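You operate a simulated robot arm through the tools that you are given. There is no shell and no other tool.

You are at the controls of a simulated robot arm. One attempt, no reset.

Task
Dust the middle of the gilt table top, then flatten both blisters under weights.
Fine: white pad with teal band; yellow grip on the left blister, green grip on the other, each left on till its blister lies flat; pad and weights back. Set down upright: short weight with yellow grip, narrow weight with green grip.

Only the result counts: the job must be done as asked and must still hold three seconds after the hand-in. Knocking over, shifting, dropping, spilling or breaking anything else fails it.

Robot
A 7-joint arm with a two-finger parallel gripper, fixed in place. Base frame: the origin is on the floor under the middle of its stand, x ahead of it, y to its left, z up; the work surface is at about z = 0.84. Readings come in m, degrees, newtons and seconds.
With the tool pointing down near the work surface it reaches from about 0.52 to 0.96 m from the base axis. Its first joint turns from -166.0 to 166.0 degrees. Payload 3.91 kg.
Tool frame: the origin (TCP) lies between the finger pads and is the grasp point; the fingertips stand 0.03 m ahead of it; z points along the fingers, y is the line along which they close. Largest opening 0.11 m; finger width 0.02, thickness 0.01; the body of the gripper, 0.048 by 0.112 m, starts 0.055 m behind the TCP.
Orientation is that of the tool frame in the base frame, as [roll, pitch, yaw] about the fixed x, y, z axes, in that order (R = Rz(yaw) Ry(pitch) Rx(roll)). With the fingers straight down and closing along the base's y, the tool's x points along the base's -x, its y along +y and its z along -z.

Tools
- The arm moves only by the tool play_rows. Its argument "rows" is a list of rows, each an object (a shift or turn left out is 0, a gripper value left out holds the last) with "rot": the turn, a rotation vector about the tool's x, y, z in degrees, a list of three; "delta_pos": the shift along the tool's x, y, z in m, a list of three; "gripper": the opening, from 0 (shut) to 1 (fully open). In form: [{"rot": [ax, ay, az], "delta_pos": [dx, dy, dz], "gripper": gripper}, ...]. A call has 1 to 20 rows; each row shifts and turns the commanded pose from where the row before left it, along the tool's axes as they then stand. Each row takes 0.2 s and may step no farther than 0.05 m and 8.6 degrees from the row before; otherwise, or with a gripper value out of range, the whole call is refused. A pose out of reach is approached as far as the arm can. The call stops where the force on the tool passes 40 N (or 10 N more than at its start, if that is more) or the arm is blocked; 0.2 s more then pass. Each finger travels about 0.072 m/s and halts on what it meets, pressing with about 26 N; the grip force reading is that of the motor and also rises with nothing between the fingers. The clock runs only during rows and for 0.2 s after the last one: add rows that do not move to give the fingers time. It gives the time, the measured TCP pose, the force on the tool (base axes), the opening and the grip force at its end, in the units of the frame above (readings bear some noise), with the torque about the TCP (base axes, N m) and any sound that the robot's microphone picked up.
- Cameras (640 x 400 px; columns grow to the right, rows downward): "scene" is fixed at [0.4011, 0.5005, 1.4412]; the picture's right is [-0.97, -0.24, 0.00], its down [-0.11, 0.46, -0.88] and it looks along [0.21, -0.86, -0.47] (base axes); focal length 336 px, centre (320, 200). "wrist" rides on the gripper at [0.073, 0.017, -0.103] in the tool frame; the picture's right is [-0.23, 0.97, 0.00], its down [-0.76, -0.18, -0.62] and it looks along [-0.61, -0.14, 0.78] (tool axes); focal length 222 px, centre (320, 200).
- get_image(camera): a new picture of that camera. It takes no simulated time.
- move_column(by): slides the trunk up (or, below 0, down) by that many m; the arm rides with it, the base frame stays. It gives what a move gives, with no picture.
- probe_pixels(camera, pixels): for up to 12 pixels [column, row] of the newest picture of that camera ("zoom" is the newest enlarged one), the place [x, y, z] in the base frame of the surface seen there, good to about 0.002 m. It takes no simulated time.
- enlarge(camera, box): a new picture of the part [left, top, right, bottom] of that camera's present view, enlarged. It takes no simulated time.
- close_job(): hands the job in; it is judged then, once.

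Leave the gripper open and the arm clear of the work at the hand-in unless told otherwise.

The tools are called as name(argument=value, ...) on one line, values as JSON. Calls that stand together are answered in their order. play_rows: Moves the arm, as the interface text tells. Its arguments: {"type":"object","properties":{"rows":{"type":"array","items":{"type":"object","properties":{"rot":{"type":"array","items":{"type":"number"}},"delta_pos":{"type":"array","items":{"type":"number"}},"gripper":{"type":"number"}}}}},"required":["rows"]} The other tools are called the same way: move_column (by) moves the trunk up or down; get_image (camera) takes a picture; probe_pixels (camera, pixels) gives the place of the surface under pixels of a picture; enlarge (camera, box) takes an enlarged picture of a part of a camera's view; close_job () hands the job in.

At the start:

```text
t: 0.0
tool_pos: [0.6612, -0.0905, 1.0976]
tcp_rot: [-180.0, 0.0, 180.0]
wrist_force: [-0.7, 0.7, -0.4]
moment: [0.01, -0.03, 0.02]
grip_width: 0.1101
finger_force: 0.0
trunk travel left (down, up): [-0.6, 0.082]
```

scene: 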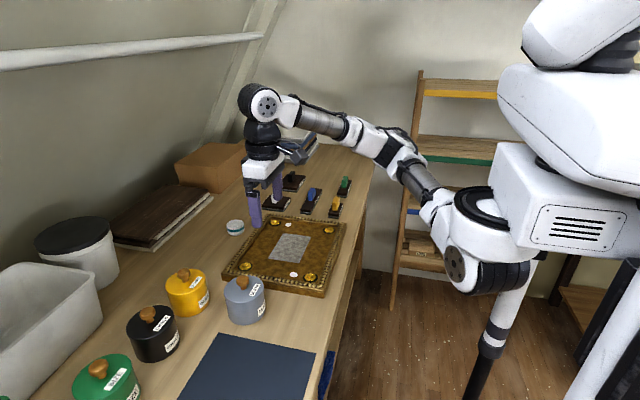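
wrist: 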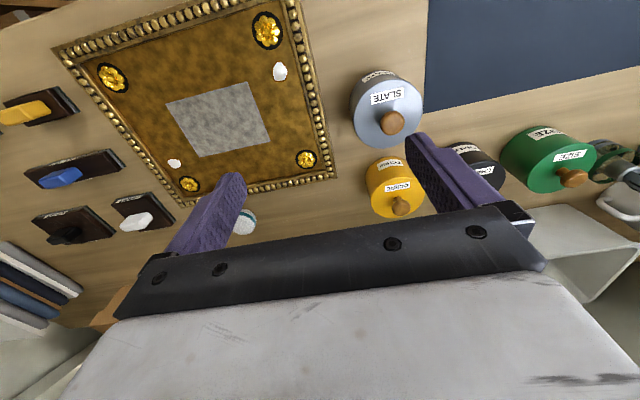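

I see a gilt table top (scene about 290,250) with a grey dusty square, two white blisters, a row of weights with coloured grips behind it, and a small round pad at about (236,227). I will enlarge those parts to identify everything.

enlarge(camera="scene", box=[210, 160, 370, 310])

enlarge(camera="wrist", box=[0, 0, 340, 240])

```text
2.67 times, centred on (290, 235) of scene
```

zoom: 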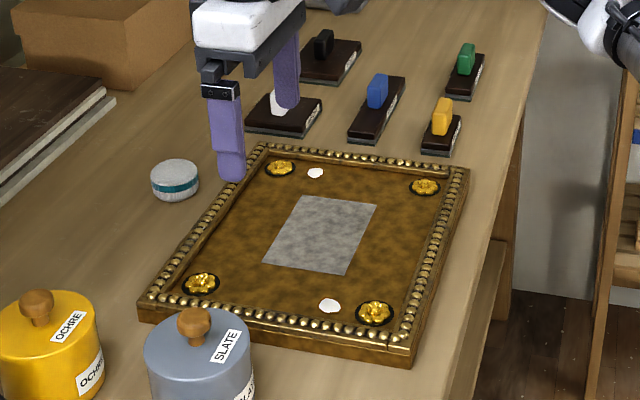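

```text
1.67 times, centred on (170, 120) of wrist
```

zoom: 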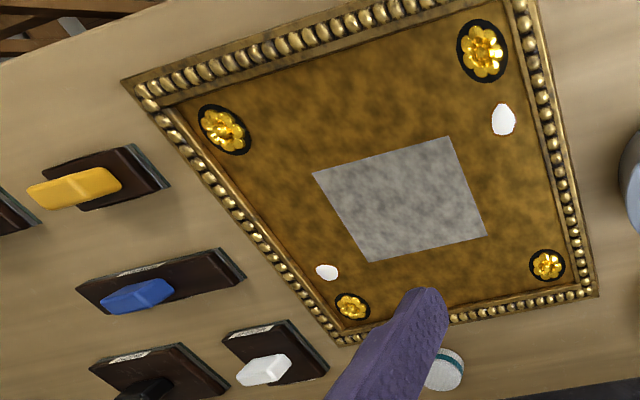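

In the enlarged views I see the dust patch, blisters, five weights (black, white, blue, green, yellow grips), and the white pad with the teal band. I'll probe places in the scene first (using the newest scene picture coordinates).

get_image(camera="scene")

enlarge(camera="scene", box=[210, 160, 370, 260])

```text
taken
```

scene: 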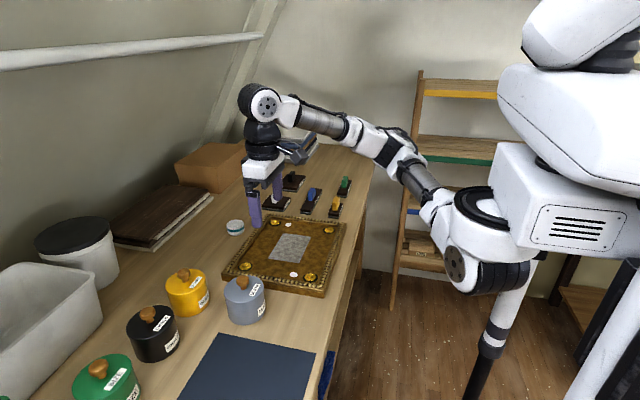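

```text
4.00 times, centred on (290, 210) of scene
```

zoom: 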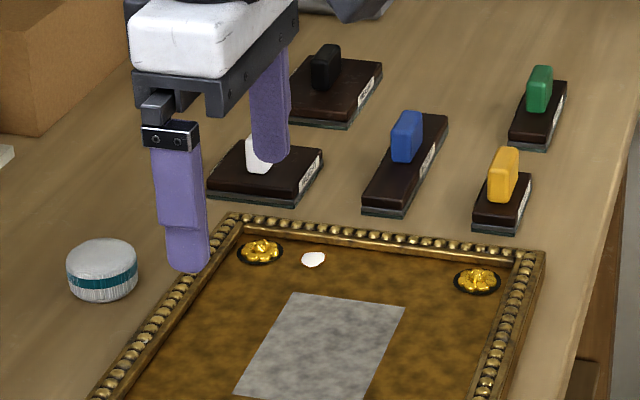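

Now probing in this zoom: pad top and side, yellow grip top and base corners, green grip top and base corners, far blister.

probe_pixels(camera="zoom", pixels=[[102, 250], [72, 262], [134, 255], [102, 240], [105, 297], [507, 152], [500, 185], [489, 172], [475, 220], [516, 225], [530, 175], [314, 259]])

probe_pixels(camera="zoom", pixels=[[541, 70], [539, 95], [512, 135], [545, 142], [565, 85], [529, 80], [495, 195], [476, 230], [515, 234], [407, 115], [370, 203], [440, 120]])

probe_pixels(camera="scene", pixels=[[292, 274], [275, 258], [300, 262], [282, 235], [309, 238], [288, 248], [243, 268], [312, 278], [328, 230], [274, 222], [225, 275], [345, 224]])

```text
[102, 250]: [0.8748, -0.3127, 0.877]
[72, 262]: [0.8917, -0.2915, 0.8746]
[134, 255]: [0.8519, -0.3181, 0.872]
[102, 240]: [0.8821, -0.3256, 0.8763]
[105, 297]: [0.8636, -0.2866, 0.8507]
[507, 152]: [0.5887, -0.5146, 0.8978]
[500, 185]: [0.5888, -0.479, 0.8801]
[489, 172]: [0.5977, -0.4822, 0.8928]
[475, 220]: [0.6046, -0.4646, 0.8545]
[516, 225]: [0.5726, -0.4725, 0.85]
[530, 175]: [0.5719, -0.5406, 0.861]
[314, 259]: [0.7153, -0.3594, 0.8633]
```

```text
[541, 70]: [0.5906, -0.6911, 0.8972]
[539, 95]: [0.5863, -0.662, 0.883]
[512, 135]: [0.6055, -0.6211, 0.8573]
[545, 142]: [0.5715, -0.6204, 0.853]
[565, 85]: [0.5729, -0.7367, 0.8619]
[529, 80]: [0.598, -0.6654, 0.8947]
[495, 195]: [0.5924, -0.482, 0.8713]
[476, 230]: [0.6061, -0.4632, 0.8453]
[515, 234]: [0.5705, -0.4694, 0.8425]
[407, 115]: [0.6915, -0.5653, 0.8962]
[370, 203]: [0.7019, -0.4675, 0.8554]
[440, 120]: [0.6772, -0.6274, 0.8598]
```

```text
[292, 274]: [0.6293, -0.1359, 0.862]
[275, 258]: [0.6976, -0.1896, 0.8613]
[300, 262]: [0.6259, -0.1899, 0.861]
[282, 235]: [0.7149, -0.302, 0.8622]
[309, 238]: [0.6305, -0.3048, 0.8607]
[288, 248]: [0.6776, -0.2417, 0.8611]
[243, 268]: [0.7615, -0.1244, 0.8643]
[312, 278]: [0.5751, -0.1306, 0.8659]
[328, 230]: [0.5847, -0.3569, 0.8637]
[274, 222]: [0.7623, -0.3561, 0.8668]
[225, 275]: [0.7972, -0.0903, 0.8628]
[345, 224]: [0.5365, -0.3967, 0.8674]
```

The two blisters are at about (0.629, -0.136) — the robot's left — and (0.715, -0.359). I'll enlarge more closely to measure the pad, the weights and the blister surroundings.

enlarge(camera="scene", box=[216, 210, 264, 240])

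probe_pixels(camera="zoom", pixels=[[100, 100], [200, 100], [250, 100], [300, 100], [350, 100], [250, 150], [250, 250], [250, 300], [170, 200], [330, 200], [250, 200], [380, 200]])

enlarge(camera="scene", box=[320, 170, 360, 220])

```text
13.33 times, centred on (240, 225) of scene
```

zoom: 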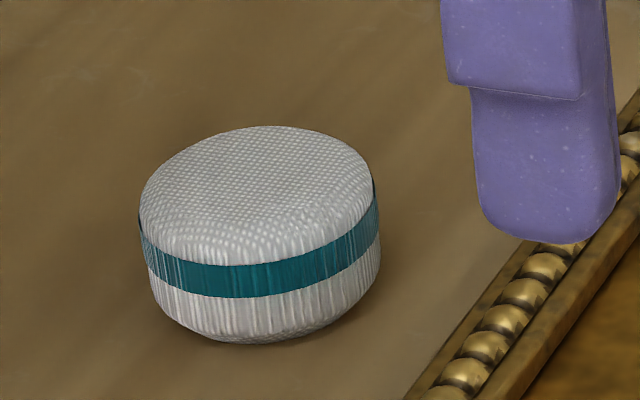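

```text
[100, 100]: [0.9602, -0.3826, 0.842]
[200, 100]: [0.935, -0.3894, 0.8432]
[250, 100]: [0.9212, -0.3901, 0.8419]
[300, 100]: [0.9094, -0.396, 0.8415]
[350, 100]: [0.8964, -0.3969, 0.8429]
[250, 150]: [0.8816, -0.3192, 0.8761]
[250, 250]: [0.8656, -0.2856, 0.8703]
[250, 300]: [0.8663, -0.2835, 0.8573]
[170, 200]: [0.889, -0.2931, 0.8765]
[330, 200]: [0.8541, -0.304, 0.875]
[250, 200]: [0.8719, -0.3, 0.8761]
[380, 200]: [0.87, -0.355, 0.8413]
```

```text
8.00 times, centred on (340, 195) of scene
```

zoom: 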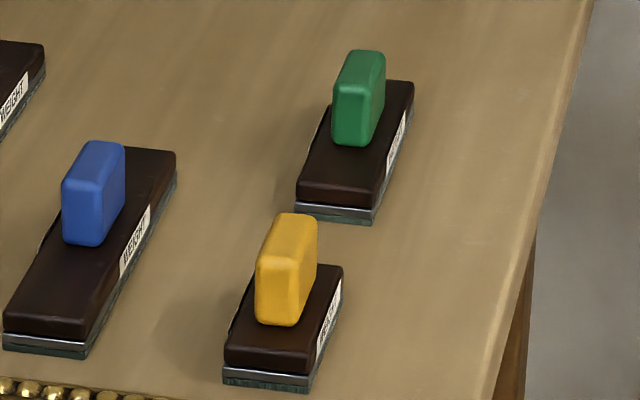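

Now I'll probe the weights in the newest zoom: base top corners and grip corners of yellow and green.

probe_pixels(camera="zoom", pixels=[[226, 362], [305, 370], [342, 268], [248, 270], [318, 268], [262, 305], [285, 318], [316, 222], [296, 214], [262, 250], [286, 260], [265, 382]])

probe_pixels(camera="zoom", pixels=[[300, 198], [370, 204], [412, 84], [390, 82], [325, 120], [338, 135], [362, 142], [384, 56], [360, 52], [338, 85], [362, 92], [335, 215]])

```text
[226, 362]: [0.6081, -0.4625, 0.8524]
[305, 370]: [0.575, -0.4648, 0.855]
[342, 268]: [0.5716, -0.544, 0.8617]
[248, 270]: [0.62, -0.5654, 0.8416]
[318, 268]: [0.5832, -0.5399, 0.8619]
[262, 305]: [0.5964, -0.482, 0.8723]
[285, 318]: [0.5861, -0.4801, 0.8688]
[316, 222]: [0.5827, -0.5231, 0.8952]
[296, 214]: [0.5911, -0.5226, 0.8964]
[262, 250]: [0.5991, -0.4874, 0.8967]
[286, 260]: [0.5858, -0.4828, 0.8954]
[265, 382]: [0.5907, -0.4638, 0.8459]
```

```text
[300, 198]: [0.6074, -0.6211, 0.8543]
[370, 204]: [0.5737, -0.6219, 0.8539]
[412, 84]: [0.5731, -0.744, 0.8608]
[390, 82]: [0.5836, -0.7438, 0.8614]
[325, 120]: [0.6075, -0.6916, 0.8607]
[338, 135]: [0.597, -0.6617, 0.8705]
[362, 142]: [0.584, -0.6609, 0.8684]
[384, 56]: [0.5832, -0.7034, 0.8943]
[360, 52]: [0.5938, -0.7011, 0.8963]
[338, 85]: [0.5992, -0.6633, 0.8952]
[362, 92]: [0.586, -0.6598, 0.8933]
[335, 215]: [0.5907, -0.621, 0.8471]
```

Weight sizes: yellow base about 36 x 82 mm centred (0.590,-0.504); green about 36 x 124 mm centred (0.590,-0.683); grips about 18 x 43 mm. Now enlarge the panel ends to see how much room there is around each blister.

enlarge(camera="scene", box=[220, 250, 340, 300])

probe_pixels(camera="zoom", pixels=[[385, 125], [360, 125], [405, 125], [385, 140], [380, 110], [385, 160], [385, 178], [385, 195], [430, 140], [485, 140], [520, 145], [540, 150]])

enlarge(camera="scene", box=[250, 205, 360, 255])

```text
5.33 times, centred on (280, 275) of scene
```

zoom: 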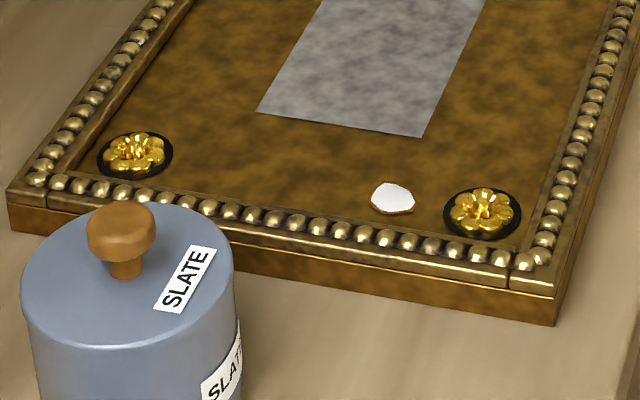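

```text
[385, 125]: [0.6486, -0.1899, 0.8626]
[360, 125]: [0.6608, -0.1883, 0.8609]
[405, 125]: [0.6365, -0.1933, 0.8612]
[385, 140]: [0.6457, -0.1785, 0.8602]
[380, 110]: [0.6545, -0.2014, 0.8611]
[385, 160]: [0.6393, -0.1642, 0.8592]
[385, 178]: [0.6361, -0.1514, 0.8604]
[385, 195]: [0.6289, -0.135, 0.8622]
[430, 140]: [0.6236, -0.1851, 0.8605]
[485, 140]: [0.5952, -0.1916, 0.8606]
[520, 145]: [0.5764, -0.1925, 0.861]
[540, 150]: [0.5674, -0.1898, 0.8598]
```

```text
5.82 times, centred on (305, 230) of scene
```

zoom: 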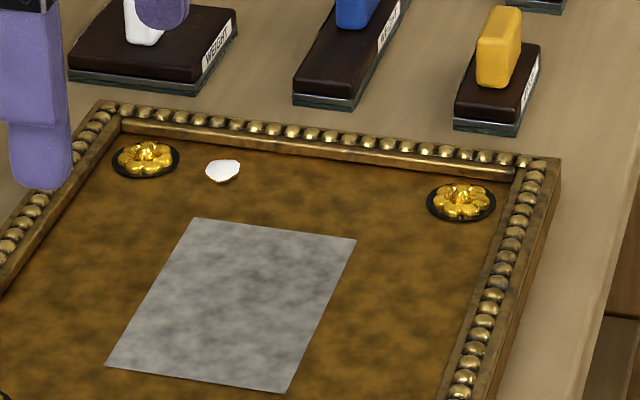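

Probing the far blister, its rosette and the frame's inner lip in this zoom, then the near blister region again.

probe_pixels(camera="zoom", pixels=[[222, 171], [207, 170], [238, 170], [222, 181], [222, 161], [181, 160], [146, 160], [222, 150], [222, 140], [224, 132], [225, 122], [146, 150]])

probe_pixels(camera="zoom", pixels=[[194, 219], [355, 240], [285, 392], [108, 365], [428, 202], [462, 202], [496, 202], [146, 178], [510, 180], [515, 230], [480, 300], [557, 165]])

enlarge(camera="scene", box=[280, 262, 330, 302])

```text
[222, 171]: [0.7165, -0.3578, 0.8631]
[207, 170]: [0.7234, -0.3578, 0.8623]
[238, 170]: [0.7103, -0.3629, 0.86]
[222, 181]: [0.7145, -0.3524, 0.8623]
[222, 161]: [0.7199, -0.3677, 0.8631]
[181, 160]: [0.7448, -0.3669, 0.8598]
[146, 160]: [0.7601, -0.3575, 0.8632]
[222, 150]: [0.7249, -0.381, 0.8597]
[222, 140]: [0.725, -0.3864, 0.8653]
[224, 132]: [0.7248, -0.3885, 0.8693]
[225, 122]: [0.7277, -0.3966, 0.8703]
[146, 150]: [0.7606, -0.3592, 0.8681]
```

```text
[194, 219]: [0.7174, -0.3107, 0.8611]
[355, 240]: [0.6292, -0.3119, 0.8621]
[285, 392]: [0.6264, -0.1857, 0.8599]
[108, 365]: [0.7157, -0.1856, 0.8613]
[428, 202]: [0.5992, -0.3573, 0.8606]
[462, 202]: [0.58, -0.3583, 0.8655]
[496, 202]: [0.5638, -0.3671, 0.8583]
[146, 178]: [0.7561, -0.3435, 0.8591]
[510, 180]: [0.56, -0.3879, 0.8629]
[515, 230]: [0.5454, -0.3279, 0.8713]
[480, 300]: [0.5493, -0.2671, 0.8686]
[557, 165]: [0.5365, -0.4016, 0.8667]
```

```text
10.00 times, centred on (305, 282) of scene
```

zoom: 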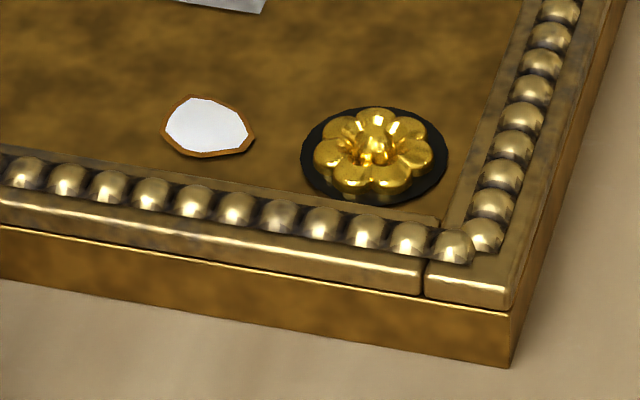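

probe_pixels(camera="zoom", pixels=[[208, 125], [165, 128], [253, 135], [205, 97], [205, 156], [302, 155], [375, 158], [445, 155], [200, 178], [200, 188], [197, 200], [190, 225]])

enlarge(camera="wrist", box=[0, 0, 340, 240])

probe_pixels(camera="zoom", pixels=[[503, 120], [503, 102], [503, 138], [327, 272], [327, 263], [327, 282], [450, 375], [555, 240], [560, 150], [525, 120], [350, 307], [483, 50]])

```text
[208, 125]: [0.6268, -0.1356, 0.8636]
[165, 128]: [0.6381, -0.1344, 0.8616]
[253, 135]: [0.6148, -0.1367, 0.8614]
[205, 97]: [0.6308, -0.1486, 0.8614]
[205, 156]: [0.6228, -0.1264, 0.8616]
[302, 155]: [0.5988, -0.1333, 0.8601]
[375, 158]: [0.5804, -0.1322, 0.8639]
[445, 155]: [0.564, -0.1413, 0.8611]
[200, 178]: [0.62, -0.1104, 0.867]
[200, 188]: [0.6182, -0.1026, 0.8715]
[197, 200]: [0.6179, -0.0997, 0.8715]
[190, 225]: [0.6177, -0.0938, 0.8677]
```

```text
1.67 times, centred on (170, 120) of wrist
```

zoom: 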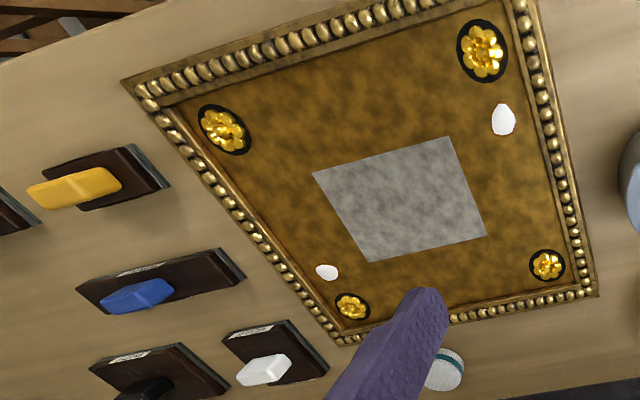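

```text
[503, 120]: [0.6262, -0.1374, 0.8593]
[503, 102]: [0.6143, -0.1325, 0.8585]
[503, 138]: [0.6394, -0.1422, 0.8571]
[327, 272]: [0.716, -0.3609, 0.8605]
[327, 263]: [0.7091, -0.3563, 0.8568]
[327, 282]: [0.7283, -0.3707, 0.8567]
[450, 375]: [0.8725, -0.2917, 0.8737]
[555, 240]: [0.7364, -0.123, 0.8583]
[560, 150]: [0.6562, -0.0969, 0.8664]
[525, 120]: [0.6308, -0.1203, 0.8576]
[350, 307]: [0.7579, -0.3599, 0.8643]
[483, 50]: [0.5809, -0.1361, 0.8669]
```

Measured: left blister about (0.627,-0.137) with rim radius ~12 mm, near frame lip at y≈-0.1105, rosette edge x≈0.599; right blister about (0.717,-0.360), far lip y≈-0.383, rosette edge x≈0.742; dust patch x 0.627–0.717, y -0.311–-0.186; panel z≈0.861. The pad is at about (0.872,-0.306). I move first to a spot above the pad, well clear of everything.

play_rows(rows=[{"delta_pos": [-0.0211, -0.02155, 0.0], "gripper": 1}, {"delta_pos": [-0.0211, -0.02155, 0.0]}, {"delta_pos": [-0.0211, -0.02155, 0.0]}, {"delta_pos": [-0.0211, -0.02155, 0.0]}, {"delta_pos": [-0.0211, -0.02155, 0.0]}, {"delta_pos": [-0.0211, -0.02155, 0.0]}, {"delta_pos": [-0.0211, -0.02155, 0.0]}, {"delta_pos": [-0.0211, -0.02155, 0.0]}, {"delta_pos": [-0.0211, -0.02155, 0.0]}, {"delta_pos": [-0.0211, -0.02155, 0.0]}, {"delta_pos": [0, 0, 0.025]}, {"delta_pos": [0, 0, 0.025]}, {"delta_pos": [0, 0, 0.025]}, {"delta_pos": [0, 0, 0.015]}, {}])

get_image(camera="wrist")

get_image(camera="scene")

```text
t: 3.2
tool_pos: [0.8624, -0.3017, 1.0052]
tcp_rot: [-180.0, 0.0, -180.0]
wrist_force: [-0.4, -0.9, -0.3]
moment: [-0.02, -0.03, 0.01]
grip_width: 0.11
finger_force: 0.1
out of reach, approached as far as the arm can: row 10
trunk travel left (down, up): [-0.6, 0.082]
```

```text
taken
```

wrist: 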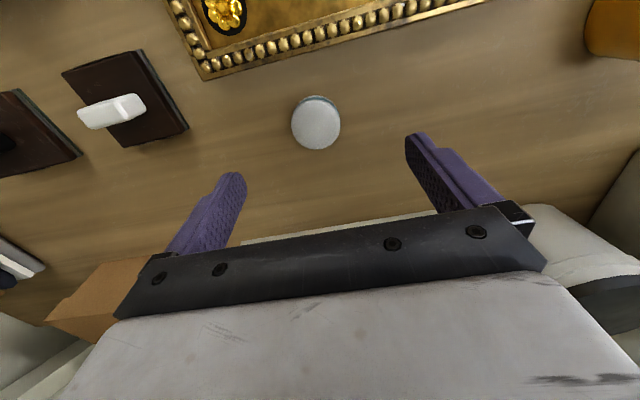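

```text
taken
```

scene: 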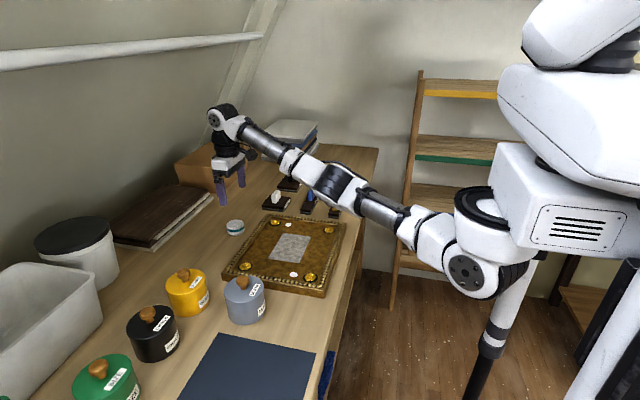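

The pad is seen at about (317,123) in the wrist view. I'll enlarge and probe its rim to find its centre.

enlarge(camera="wrist", box=[280, 85, 352, 160])

probe_pixels(camera="wrist", pixels=[[317, 123], [293, 126], [339, 123], [318, 99], [318, 148], [305, 123], [330, 123], [318, 110], [318, 138]])

```text
5.33 times, centred on (316, 122) of wrist
```

zoom: 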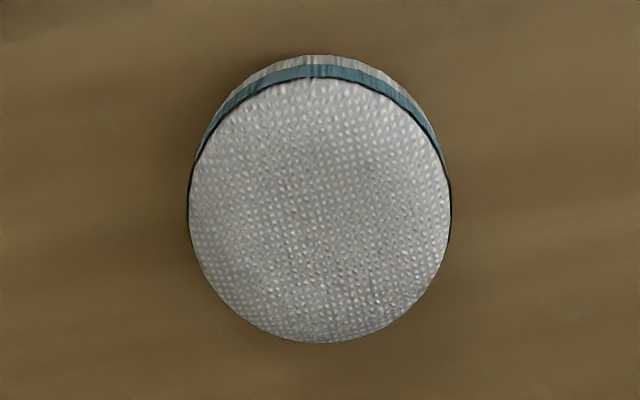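

```text
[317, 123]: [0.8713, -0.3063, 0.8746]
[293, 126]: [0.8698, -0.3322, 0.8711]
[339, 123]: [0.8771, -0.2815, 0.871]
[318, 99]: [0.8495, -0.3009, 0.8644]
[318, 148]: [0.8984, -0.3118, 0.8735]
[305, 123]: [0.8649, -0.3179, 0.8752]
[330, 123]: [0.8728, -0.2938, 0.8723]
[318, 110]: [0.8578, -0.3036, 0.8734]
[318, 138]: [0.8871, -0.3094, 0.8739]
```

The pad centre works out at about (0.873,-0.306), radius ~25 mm, top z≈0.876. I'll move over it and lower part of the way, then check the pose.

play_rows(rows=[{"delta_pos": [-0.003, -0.002, 0.02]}, {"delta_pos": [-0.004, -0.002, 0.02]}, {"delta_pos": [-0.004, 0, 0.02]}, {}])

```text
t: 4.2
tool_pos: [0.8736, -0.3061, 0.9456]
tcp_rot: [-180.0, -0.1, 179.9]
wrist_force: [-0.3, -0.6, 0.3]
moment: [0.01, -0.03, 0.0]
grip_width: 0.1101
finger_force: 0.0
trunk travel left (down, up): [-0.6, 0.082]
```

The pose (0.8736,-0.3061,0.9456) is right over the pad. Lowering 65 mm straight down to TCP z≈0.880 with the fingers open.

play_rows(rows=[{"delta_pos": [0, 0, 0.02]}, {"delta_pos": [0, 0, 0.02]}, {"delta_pos": [0, 0, 0.015]}, {"delta_pos": [0, 0, 0.01]}, {}])

get_image(camera="wrist")

enlarge(camera="scene", box=[190, 190, 286, 250])

```text
t: 5.4
tool_pos: [0.8714, -0.3061, 0.8803]
tcp_rot: [179.9, 0.0, 180.0]
wrist_force: [0.2, 0.5, -0.4]
moment: [0.03, -0.02, 0.0]
grip_width: 0.1101
finger_force: 0.0
trunk travel left (down, up): [-0.6, 0.082]
```

```text
taken
```

wrist: 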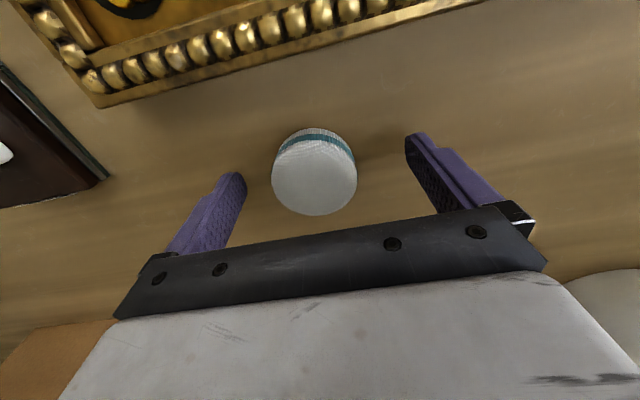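

```text
6.67 times, centred on (238, 220) of scene
```

zoom: 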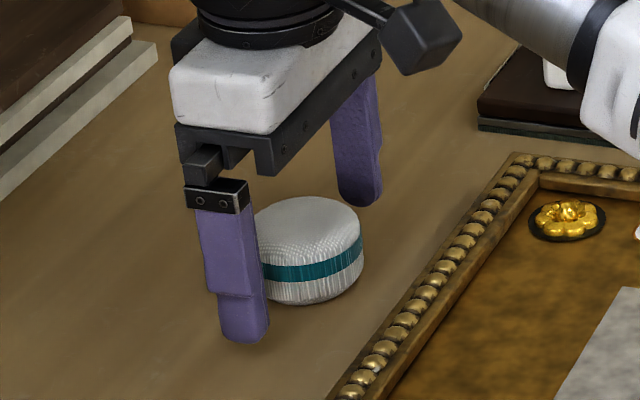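

The fingers straddle the pad. I check centring by probing the pad rim in the wrist view.

probe_pixels(camera="wrist", pixels=[[275, 180], [354, 174], [318, 211], [313, 145], [316, 178], [227, 190], [425, 145]])

```text
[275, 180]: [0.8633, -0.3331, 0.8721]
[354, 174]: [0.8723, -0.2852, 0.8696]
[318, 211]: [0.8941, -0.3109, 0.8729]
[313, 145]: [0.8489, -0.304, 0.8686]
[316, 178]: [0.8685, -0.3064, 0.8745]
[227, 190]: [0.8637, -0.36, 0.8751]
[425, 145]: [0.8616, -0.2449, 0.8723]
```

The pad is centred to about 1 mm. Closing the fingers on it.

play_rows(rows=[{"gripper": 0.6}, {"gripper": 0.3}, {"gripper": 0.0}, {}, {}, {}])

```text
t: 6.8
tool_pos: [0.8706, -0.3065, 0.8807]
tcp_rot: [180.0, 0.0, 179.9]
wrist_force: [-0.1, 0.4, 0.7]
moment: [0.02, -0.03, -0.03]
grip_width: 0.0512
finger_force: 26.0
trunk travel left (down, up): [-0.6, 0.082]
```

Gripped at 51 mm width with 26 N. Lifting straight up 70 mm.

play_rows(rows=[{"delta_pos": [0, 0, -0.01]}, {"delta_pos": [0, 0, -0.02]}, {"delta_pos": [0, 0, -0.02]}, {"delta_pos": [0, 0, -0.02]}, {}])

enlarge(camera="scene", box=[190, 170, 302, 250])

```text
t: 8.0
tool_pos: [0.8708, -0.3059, 0.9504]
tcp_rot: [179.9, 0.1, 179.9]
wrist_force: [-0.1, -0.2, -0.2]
moment: [0.0, -0.02, 0.01]
grip_width: 0.0516
finger_force: 25.9
trunk travel left (down, up): [-0.6, 0.082]
```

```text
5.00 times, centred on (246, 210) of scene
```

zoom: 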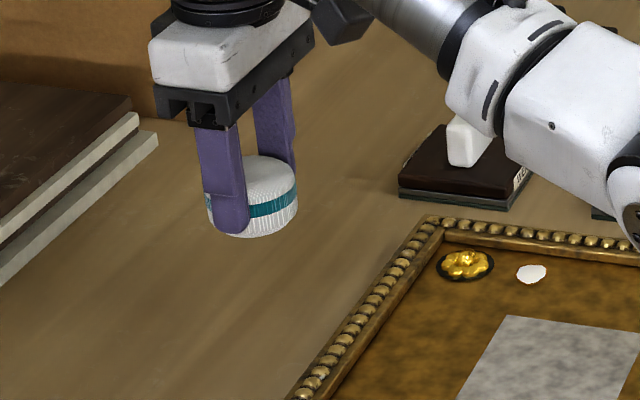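

Pad held firmly and upright. Moving over the middle of the patch at height (pad bottom ~0.91).

play_rows(rows=[{"delta_pos": [0.0249, 0.0072, 0]}, {"delta_pos": [0.0249, 0.0072, 0]}, {"delta_pos": [0.0249, 0.0072, 0]}, {"delta_pos": [0.0249, 0.0072, 0]}, {"delta_pos": [0.0249, 0.0072, 0]}, {"delta_pos": [0.0249, 0.0072, 0]}, {"delta_pos": [0.0249, 0.0072, 0]}, {"delta_pos": [0.0249, 0.0072, 0]}, {}, {"delta_pos": [0, 0, 0.02]}, {"delta_pos": [0, 0, 0.02]}, {}])

get_image(camera="wrist")

enlarge(camera="scene", box=[210, 190, 370, 290])

```text
t: 10.6
tool_pos: [0.6734, -0.2486, 0.9103]
tcp_rot: [-180.0, 0.0, -180.0]
wrist_force: [0.3, 0.2, 0.2]
moment: [0.0, 0.01, 0.01]
grip_width: 0.0516
finger_force: 26.1
trunk travel left (down, up): [-0.6, 0.082]
```

```text
taken
```

wrist: 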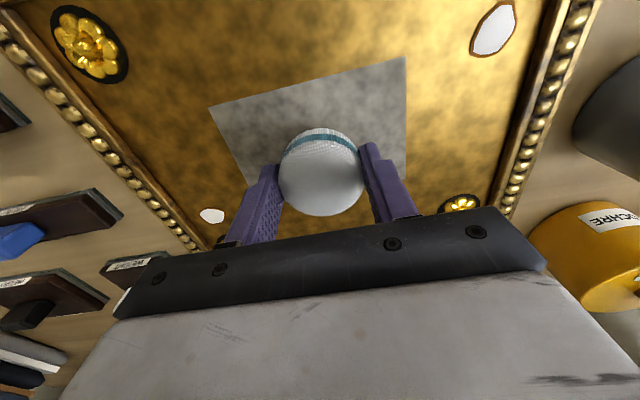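

```text
4.00 times, centred on (290, 240) of scene
```

zoom: 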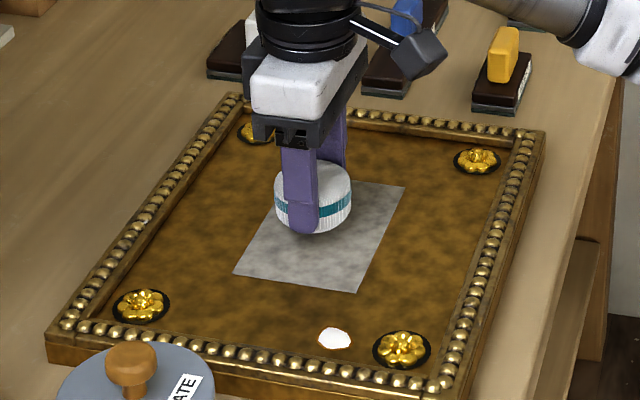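

Over the patch centre, pad bottom ≈0.870. Lowering 7 mm, then I'll feel for contact in 1 mm steps.

play_rows(rows=[{"delta_pos": [0, 0, 0.004]}, {"delta_pos": [0, 0, 0.003]}, {}])

play_rows(rows=[{"delta_pos": [0, 0, 0.001]}, {}])

play_rows(rows=[{"delta_pos": [0, 0, 0.001]}, {}])

```text
t: 11.4
tool_pos: [0.6727, -0.2486, 0.9037]
tcp_rot: [-179.9, 0.0, 179.9]
wrist_force: [0.3, -0.1, 0.2]
moment: [-0.01, 0.01, 0.02]
grip_width: 0.0513
finger_force: 26.0
trunk travel left (down, up): [-0.6, 0.082]
```

```text
t: 12.0
tool_pos: [0.6723, -0.2486, 0.9029]
tcp_rot: [-180.0, 0.0, 179.9]
wrist_force: [-0.8, -0.1, -0.1]
moment: [-0.01, 0.01, 0.0]
grip_width: 0.0514
finger_force: 26.1
trunk travel left (down, up): [-0.6, 0.082]
```

```text
t: 12.6
tool_pos: [0.673, -0.2491, 0.9011]
tcp_rot: [180.0, -0.1, 179.9]
wrist_force: [0.0, 0.1, -0.4]
moment: [-0.02, -0.01, -0.01]
grip_width: 0.0516
finger_force: 25.3
trunk travel left (down, up): [-0.6, 0.082]
```

No contact yet at TCP z 0.901. Continuing down in 1 mm steps.

play_rows(rows=[{"delta_pos": [0, 0, 0.001]}, {}])

play_rows(rows=[{"delta_pos": [0, 0, 0.001]}, {}])

```text
t: 13.2
tool_pos: [0.6715, -0.2492, 0.8998]
tcp_rot: [-180.0, 0.1, 179.9]
wrist_force: [0.2, 1.2, -0.7]
moment: [0.03, -0.01, -0.01]
grip_width: 0.0511
finger_force: 26.5
trunk travel left (down, up): [-0.6, 0.082]
```

```text
t: 13.8
tool_pos: [0.6731, -0.2488, 0.899]
tcp_rot: [-180.0, 0.0, 179.9]
wrist_force: [0.2, 0.4, -0.2]
moment: [0.01, 0.01, -0.02]
grip_width: 0.0516
finger_force: 25.6
trunk travel left (down, up): [-0.6, 0.082]
```

play_rows(rows=[{"delta_pos": [0, 0, 0.001]}, {}])

enlarge(camera="scene", box=[260, 215, 320, 265])

```text
t: 14.4
tool_pos: [0.6726, -0.2486, 0.8983]
tcp_rot: [180.0, 0.0, 179.9]
wrist_force: [-0.4, -0.4, 1.6]
moment: [-0.01, 0.05, -0.01]
grip_width: 0.0513
finger_force: 26.2
trunk travel left (down, up): [-0.6, 0.082]
```

```text
8.00 times, centred on (290, 240) of scene
```

zoom: 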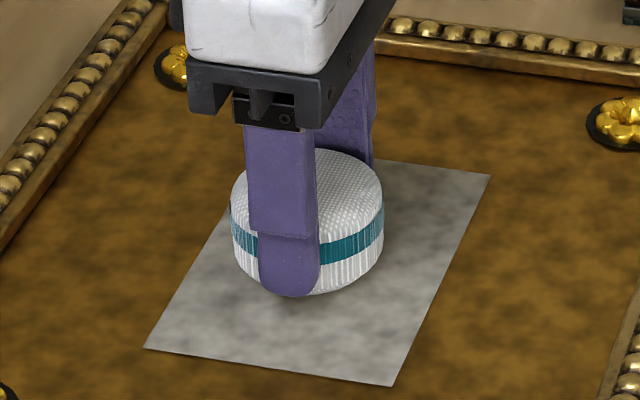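

Contact begins (Fz +1.6 N). One more mm and read the force.

play_rows(rows=[{"delta_pos": [0, 0, 0.001]}, {}])

```text
t: 15.0
tool_pos: [0.6725, -0.2481, 0.8976]
tcp_rot: [-180.0, 0.2, 179.9]
wrist_force: [2.9, -0.1, 12.0]
moment: [0.03, -0.02, -0.04]
grip_width: 0.0512
finger_force: 26.4
trunk travel left (down, up): [-0.6, 0.082]
```

12 N is more than I want; backing off 0.5 mm.

play_rows(rows=[{"delta_pos": [0, 0, -0.0005]}, {}])

```text
t: 15.6
tool_pos: [0.6724, -0.2479, 0.8984]
tcp_rot: [-180.0, 0.1, -179.9]
wrist_force: [0.5, 1.4, 7.9]
moment: [0.05, -0.04, 0.03]
grip_width: 0.0513
finger_force: 26.3
trunk travel left (down, up): [-0.6, 0.082]
```

About 8 N. Trying a short stroke toward +y to see how the dust and force behave.

play_rows(rows=[{"delta_pos": [0, 0.01, 0]}, {"delta_pos": [0, 0.0125, 0]}, {"delta_pos": [0, 0.0125, 0]}, {"delta_pos": [0, 0.0125, 0]}, {}])

enlarge(camera="scene", box=[240, 205, 340, 285])

```text
t: 16.8
tool_pos: [0.6717, -0.1995, 0.8976]
tcp_rot: [180.0, 0.1, 179.8]
wrist_force: [-0.5, -4.1, 9.2]
moment: [-0.13, 0.01, -0.05]
grip_width: 0.0514
finger_force: 25.9
trunk travel left (down, up): [-0.6, 0.082]
```

```text
5.00 times, centred on (290, 245) of scene
```

zoom: 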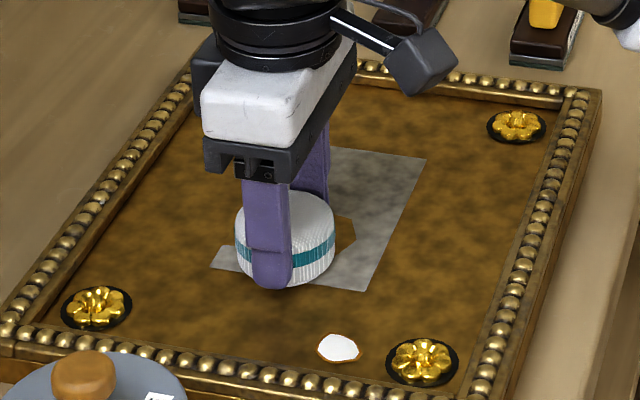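

The pad wipes dust cleanly (bare strip seen), force about 9 N normal, 4 N friction. Continuing: over to x≈0.646, then stroke along -y.

play_rows(rows=[{"delta_pos": [0.013, 0.002, 0]}, {"delta_pos": [0.013, 0.003, 0]}, {"delta_pos": [0, -0.012, 0]}, {"delta_pos": [0, -0.012, 0]}, {"delta_pos": [0, -0.012, 0]}, {"delta_pos": [0, -0.012, 0]}, {"delta_pos": [0, -0.012, 0]}, {"delta_pos": [0, -0.012, 0]}, {"delta_pos": [0, -0.012, 0]}, {"delta_pos": [0, -0.012, 0]}, {"delta_pos": [0, -0.012, 0]}, {}])

enlarge(camera="scene", box=[240, 205, 340, 285])

```text
t: 19.4
tool_pos: [0.6493, -0.3035, 0.8977]
tcp_rot: [180.0, 0.0, 179.9]
wrist_force: [0.0, -0.2, -0.7]
moment: [0.02, 0.01, -0.01]
grip_width: 0.0514
finger_force: 26.4
trunk travel left (down, up): [-0.6, 0.082]
```

```text
5.00 times, centred on (290, 245) of scene
```

zoom: 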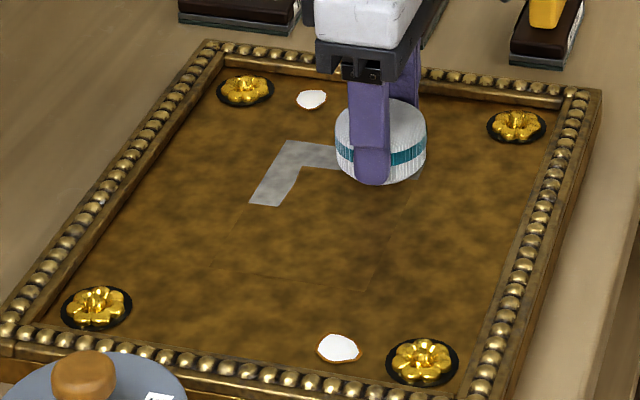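

Most of the dust is gone; left are a bit at the right corner (zoom 418,172) and an L-shape at (310,155)/(275,190). Force fell to ~0 here, so I press 0.6 mm more, wipe to x≈0.640, then across to x≈0.702 and back along +y.

play_rows(rows=[{"delta_pos": [0, 0, 0.0006]}, {"delta_pos": [0.009, -0.001, 0]}, {}])

```text
t: 20.2
tool_pos: [0.6386, -0.3059, 0.8983]
tcp_rot: [180.0, 0.1, -179.9]
wrist_force: [1.6, -0.6, 4.1]
moment: [0.0, -0.02, -0.02]
grip_width: 0.0514
finger_force: 26.1
trunk travel left (down, up): [-0.6, 0.082]
```

play_rows(rows=[{"delta_pos": [-0.0105, 0, 0]}, {"delta_pos": [-0.0105, 0, 0]}, {"delta_pos": [-0.0105, 0, 0]}, {"delta_pos": [-0.0105, 0, 0]}, {"delta_pos": [-0.0105, 0, 0]}, {"delta_pos": [-0.0105, 0, 0]}, {"delta_pos": [0, 0.012, 0]}, {"delta_pos": [0, 0.012, 0]}, {"delta_pos": [0, 0.012, 0]}, {"delta_pos": [0, 0.012, 0]}, {"delta_pos": [0, 0.012, 0]}, {"delta_pos": [0, 0.012, 0]}, {"delta_pos": [0, 0.012, 0]}, {"delta_pos": [0, 0.012, 0]}, {"delta_pos": [0, 0.012, 0]}, {}])

enlarge(camera="scene", box=[240, 205, 340, 285])

```text
t: 23.6
tool_pos: [0.7009, -0.1978, 0.8974]
tcp_rot: [-180.0, 0.2, 180.0]
wrist_force: [0.7, -5.3, 13.9]
moment: [-0.25, -0.04, -0.05]
grip_width: 0.0514
finger_force: 25.9
trunk travel left (down, up): [-0.6, 0.082]
```

```text
5.00 times, centred on (290, 245) of scene
```

zoom: 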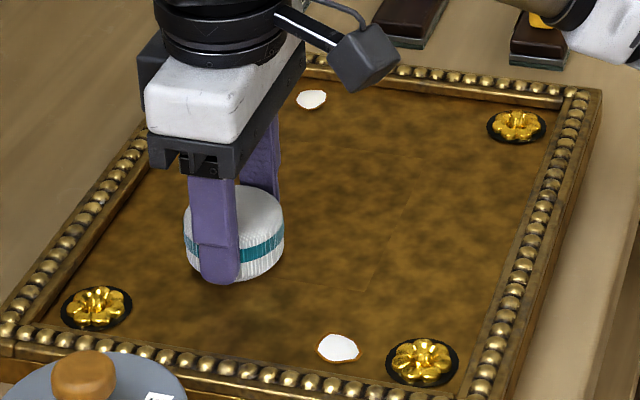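

The grey patch looks gone; I'll do one more pass down the middle (x≈0.672) with a slightly lighter press, then lift.

play_rows(rows=[{"delta_pos": [0, 0, -0.0004]}, {"delta_pos": [0.0145, 0.002, 0]}, {"delta_pos": [0.0145, 0, 0]}, {"delta_pos": [0, -0.012, 0]}, {"delta_pos": [0, -0.012, 0]}, {"delta_pos": [0, -0.012, 0]}, {"delta_pos": [0, -0.012, 0.0002]}, {"delta_pos": [0, -0.012, 0.0002]}, {"delta_pos": [0, -0.012, 0]}, {"delta_pos": [0, -0.012, 0]}, {"delta_pos": [0, -0.012, 0]}, {"delta_pos": [0, -0.01, 0]}, {"delta_pos": [0, 0, 0]}])

play_rows(rows=[{"delta_pos": [0, 0, -0.01]}, {"delta_pos": [0, 0, -0.02]}, {"delta_pos": [0, 0, -0.03]}, {}])

enlarge(camera="scene", box=[240, 205, 340, 285])

get_image(camera="wrist")

```text
t: 26.4
tool_pos: [0.6713, -0.3004, 0.8982]
tcp_rot: [180.0, 0.0, 179.9]
wrist_force: [0.1, -0.3, -0.8]
moment: [0.01, 0.02, 0.01]
grip_width: 0.0513
finger_force: 26.1
trunk travel left (down, up): [-0.6, 0.082]
```

```text
t: 27.4
tool_pos: [0.6717, -0.3019, 0.9578]
tcp_rot: [179.9, 0.0, 179.8]
wrist_force: [-1.1, -0.5, 0.4]
moment: [-0.02, 0.02, -0.02]
grip_width: 0.0512
finger_force: 26.2
trunk travel left (down, up): [-0.6, 0.082]
```

```text
5.00 times, centred on (290, 245) of scene
```

zoom: 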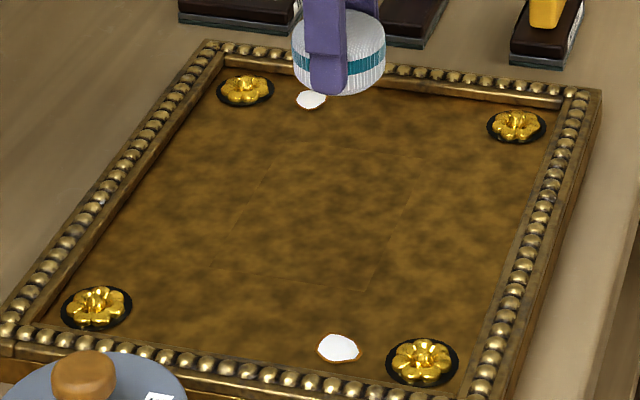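

```text
taken
```

wrist: 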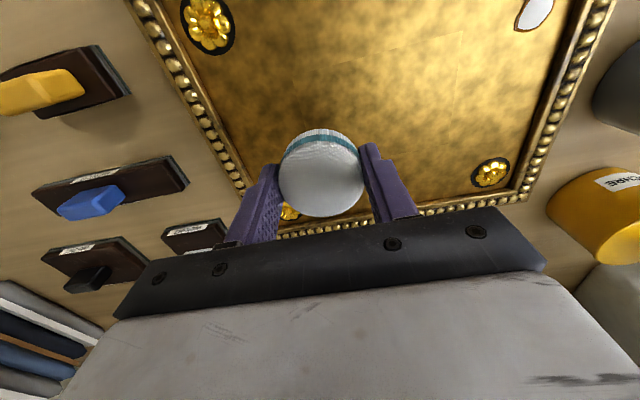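

The patch appears clean with only a faint outline. I enlarge further to see whether any dust remains at the edges.

enlarge(camera="scene", box=[262, 225, 326, 265])

enlarge(camera="wrist", box=[200, 0, 560, 200])

```text
10.00 times, centred on (294, 245) of scene
```

zoom: 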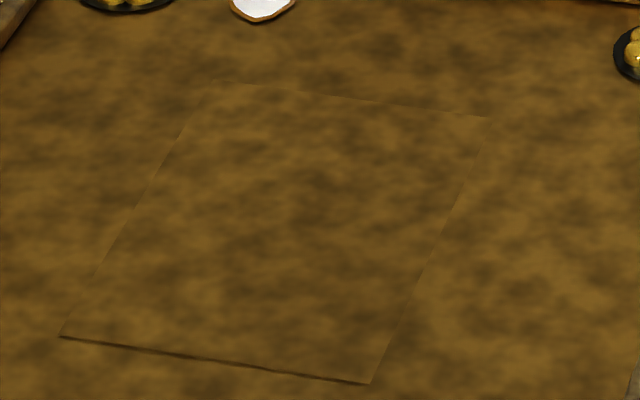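

```text
1.78 times, centred on (380, 100) of wrist
```

zoom: 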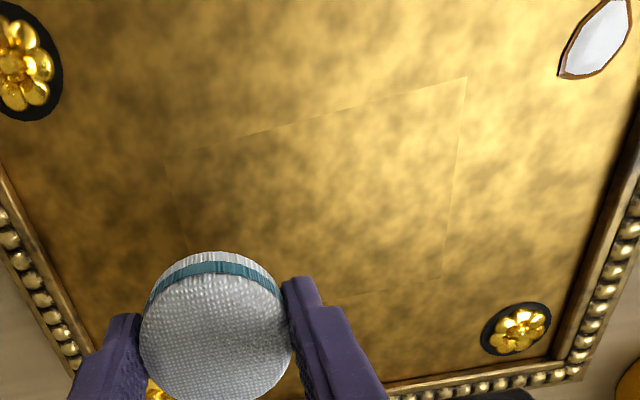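

All dust is gone. Returning the pad to where it stood (TCP 0.8707, -0.3063), moving at height.

play_rows(rows=[{"delta_pos": [-0.0249, -0.0006, 0.001]}, {"delta_pos": [-0.0249, -0.0006, 0.001]}, {"delta_pos": [-0.0249, -0.0006, 0.001]}, {"delta_pos": [-0.0249, -0.0006, 0.001]}, {"delta_pos": [-0.0249, -0.0006, 0.001]}, {"delta_pos": [-0.0249, -0.0006, 0.001]}, {"delta_pos": [-0.0249, -0.0006, 0.001]}, {"delta_pos": [-0.0247, -0.0006, 0.001]}, {}, {}])

```text
t: 29.6
tool_pos: [0.871, -0.3046, 0.9495]
tcp_rot: [180.0, -0.1, 179.9]
wrist_force: [0.9, 0.5, 0.2]
moment: [-0.03, 0.01, 0.01]
grip_width: 0.0516
finger_force: 25.7
trunk travel left (down, up): [-0.6, 0.082]
```

Lowering toward the table with a small y correction, to just above contact.

play_rows(rows=[{"delta_pos": [0, -0.0012, 0.02]}, {"delta_pos": [0, 0, 0.02]}, {"delta_pos": [0, 0, 0.015]}, {"delta_pos": [0, 0, 0.008]}, {"delta_pos": [0, 0, 0.003]}, {}])

play_rows(rows=[{"delta_pos": [0, 0, 0.001]}, {}])

play_rows(rows=[{"delta_pos": [0, 0, 0.001]}, {}])

```text
t: 31.0
tool_pos: [0.8713, -0.3074, 0.8841]
tcp_rot: [-180.0, -0.1, -180.0]
wrist_force: [0.2, 0.3, -1.0]
moment: [-0.04, 0.03, -0.03]
grip_width: 0.0515
finger_force: 26.4
trunk travel left (down, up): [-0.6, 0.082]
```

```text
t: 31.6
tool_pos: [0.8707, -0.3078, 0.8833]
tcp_rot: [-180.0, 0.0, 179.9]
wrist_force: [-0.7, -0.1, -0.2]
moment: [-0.03, -0.02, 0.0]
grip_width: 0.0515
finger_force: 25.9
trunk travel left (down, up): [-0.6, 0.082]
```

```text
t: 32.2
tool_pos: [0.8704, -0.3076, 0.881]
tcp_rot: [-180.0, 0.0, 179.9]
wrist_force: [0.2, 0.8, -0.4]
moment: [-0.01, -0.02, -0.02]
grip_width: 0.0513
finger_force: 26.2
trunk travel left (down, up): [-0.6, 0.082]
```

play_rows(rows=[{"delta_pos": [0, 0.001, 0.001]}, {}])

enlarge(camera="scene", box=[200, 200, 272, 245])

```text
t: 32.8
tool_pos: [0.8713, -0.307, 0.8793]
tcp_rot: [-180.0, 0.0, 179.8]
wrist_force: [-0.1, 0.4, -1.1]
moment: [0.03, 0.02, 0.02]
grip_width: 0.0513
finger_force: 26.2
trunk travel left (down, up): [-0.6, 0.082]
```

```text
8.89 times, centred on (236, 222) of scene
```

zoom: 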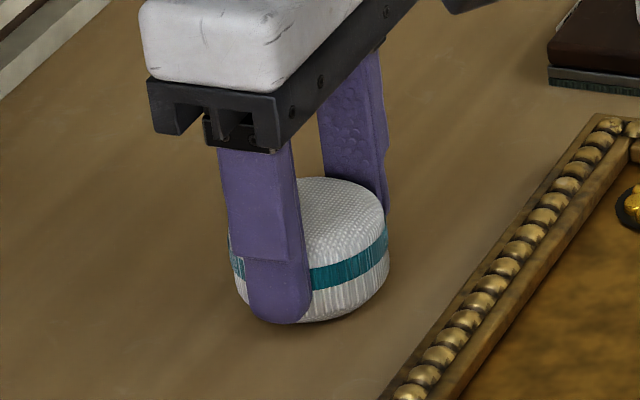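

No force yet. Another 1 mm, then another if needed.

play_rows(rows=[{"delta_pos": [0, 0, 0.001]}, {}])

```text
t: 33.4
tool_pos: [0.8705, -0.3064, 0.8792]
tcp_rot: [180.0, 0.1, -180.0]
wrist_force: [0.6, -0.7, -1.0]
moment: [0.02, 0.05, 0.02]
grip_width: 0.0512
finger_force: 25.5
trunk travel left (down, up): [-0.6, 0.082]
```

play_rows(rows=[{"delta_pos": [0, 0, 0.001]}, {}])

```text
t: 34.0
tool_pos: [0.8724, -0.3067, 0.8804]
tcp_rot: [-180.0, 0.1, 179.9]
wrist_force: [0.6, -1.1, 4.8]
moment: [0.01, 0.0, 0.01]
grip_width: 0.0511
finger_force: 25.8
trunk travel left (down, up): [-0.6, 0.082]
```

Contact (Fz 4.8 N): the pad stands on the table. Opening the fingers gently, then rising.

play_rows(rows=[{"delta_pos": [0, 0, -0.0003], "gripper": 0.5}, {"gripper": 0.6}, {"gripper": 0.9}, {}, {}, {"delta_pos": [0, 0, -0.01]}, {"delta_pos": [0, 0, -0.02]}, {"delta_pos": [0, 0, -0.03]}, {"delta_pos": [0, 0, -0.02]}, {}])

get_image(camera="wrist")

enlarge(camera="scene", box=[200, 180, 300, 250])

```text
t: 36.2
tool_pos: [0.8705, -0.3045, 0.9589]
tcp_rot: [-180.0, 0.0, 180.0]
wrist_force: [0.4, 0.1, -0.3]
moment: [-0.01, 0.0, -0.01]
grip_width: 0.0993
finger_force: 0.0
trunk travel left (down, up): [-0.6, 0.082]
```

```text
taken
```

wrist: 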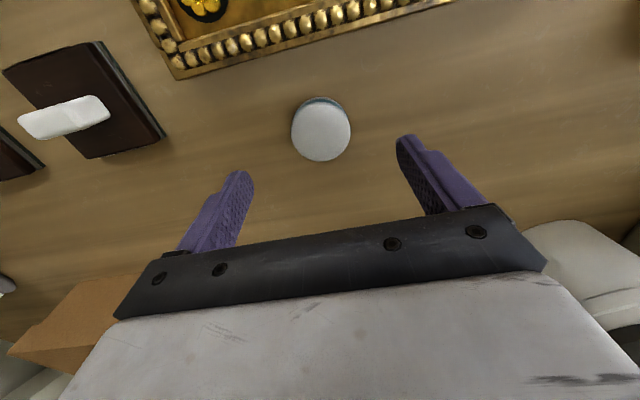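

```text
5.71 times, centred on (250, 215) of scene
```

zoom: 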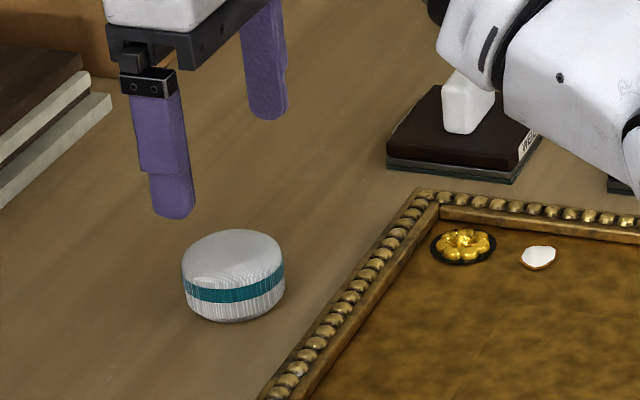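

The pad stands upright. I compare with the original zoom of the same box (pad was at columns 140–378, rows 127–343).

enlarge(camera="scene", box=[216, 210, 264, 240])

```text
13.33 times, centred on (240, 225) of scene
```

zoom: 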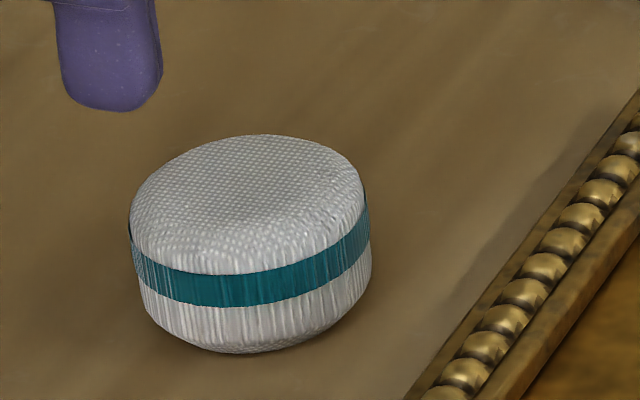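

probe_pixels(camera="zoom", pixels=[[250, 150], [250, 250], [250, 300], [170, 200], [330, 200], [250, 200], [160, 310], [340, 310]])

probe_pixels(camera="wrist", pixels=[[293, 130], [348, 126], [320, 158], [320, 101], [320, 130]])

```text
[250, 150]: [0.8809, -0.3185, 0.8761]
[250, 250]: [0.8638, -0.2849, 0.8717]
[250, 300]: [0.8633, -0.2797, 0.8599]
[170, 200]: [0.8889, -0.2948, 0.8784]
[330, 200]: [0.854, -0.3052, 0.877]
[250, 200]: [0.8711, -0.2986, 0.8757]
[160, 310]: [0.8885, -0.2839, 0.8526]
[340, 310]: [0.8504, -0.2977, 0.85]
```

```text
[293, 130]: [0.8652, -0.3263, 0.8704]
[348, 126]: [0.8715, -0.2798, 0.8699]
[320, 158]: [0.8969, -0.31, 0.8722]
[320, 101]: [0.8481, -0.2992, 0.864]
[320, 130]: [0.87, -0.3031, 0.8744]
```

The pad is back within about 3 mm. Next the yellow-grip weight at (0.590,-0.503): moving there at height (tips ~0.945, above all the grips at 0.897).

play_rows(rows=[{"delta_pos": [0.0, 0.0, -0.015]}, {"delta_pos": [0.02805, -0.01985, 0]}, {"delta_pos": [0.02805, -0.01985, 0]}, {"delta_pos": [0.02805, -0.01985, 0]}, {"delta_pos": [0.02805, -0.01985, 0]}, {"delta_pos": [0.02805, -0.01985, 0]}, {"delta_pos": [0.02805, -0.01985, 0]}, {"delta_pos": [0.02805, -0.01985, 0]}, {"delta_pos": [0.02805, -0.01985, 0]}, {"delta_pos": [0.02805, -0.01985, 0]}, {"delta_pos": [0.02805, -0.01985, 0]}, {}, {}])

get_image(camera="wrist")

get_image(camera="scene")

```text
t: 39.0
tool_pos: [0.589, -0.5043, 0.973]
tcp_rot: [179.9, 0.0, 180.0]
wrist_force: [-0.7, 0.1, -0.1]
moment: [-0.01, -0.02, 0.0]
grip_width: 0.0988
finger_force: 0.1
trunk travel left (down, up): [-0.6, 0.082]
```

```text
taken
```

wrist: 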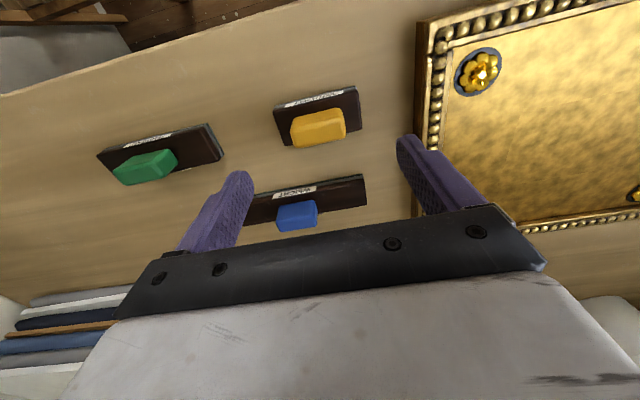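

```text
taken
```

scene: 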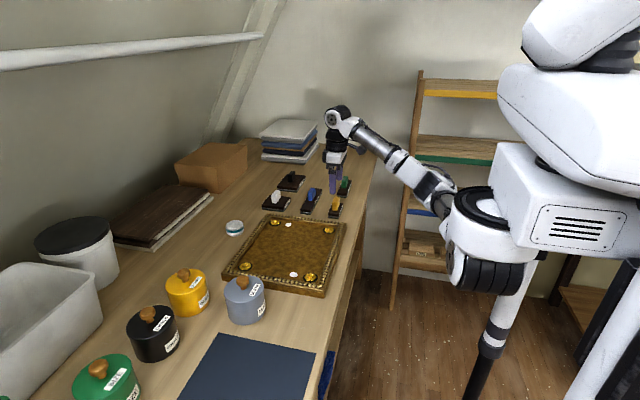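

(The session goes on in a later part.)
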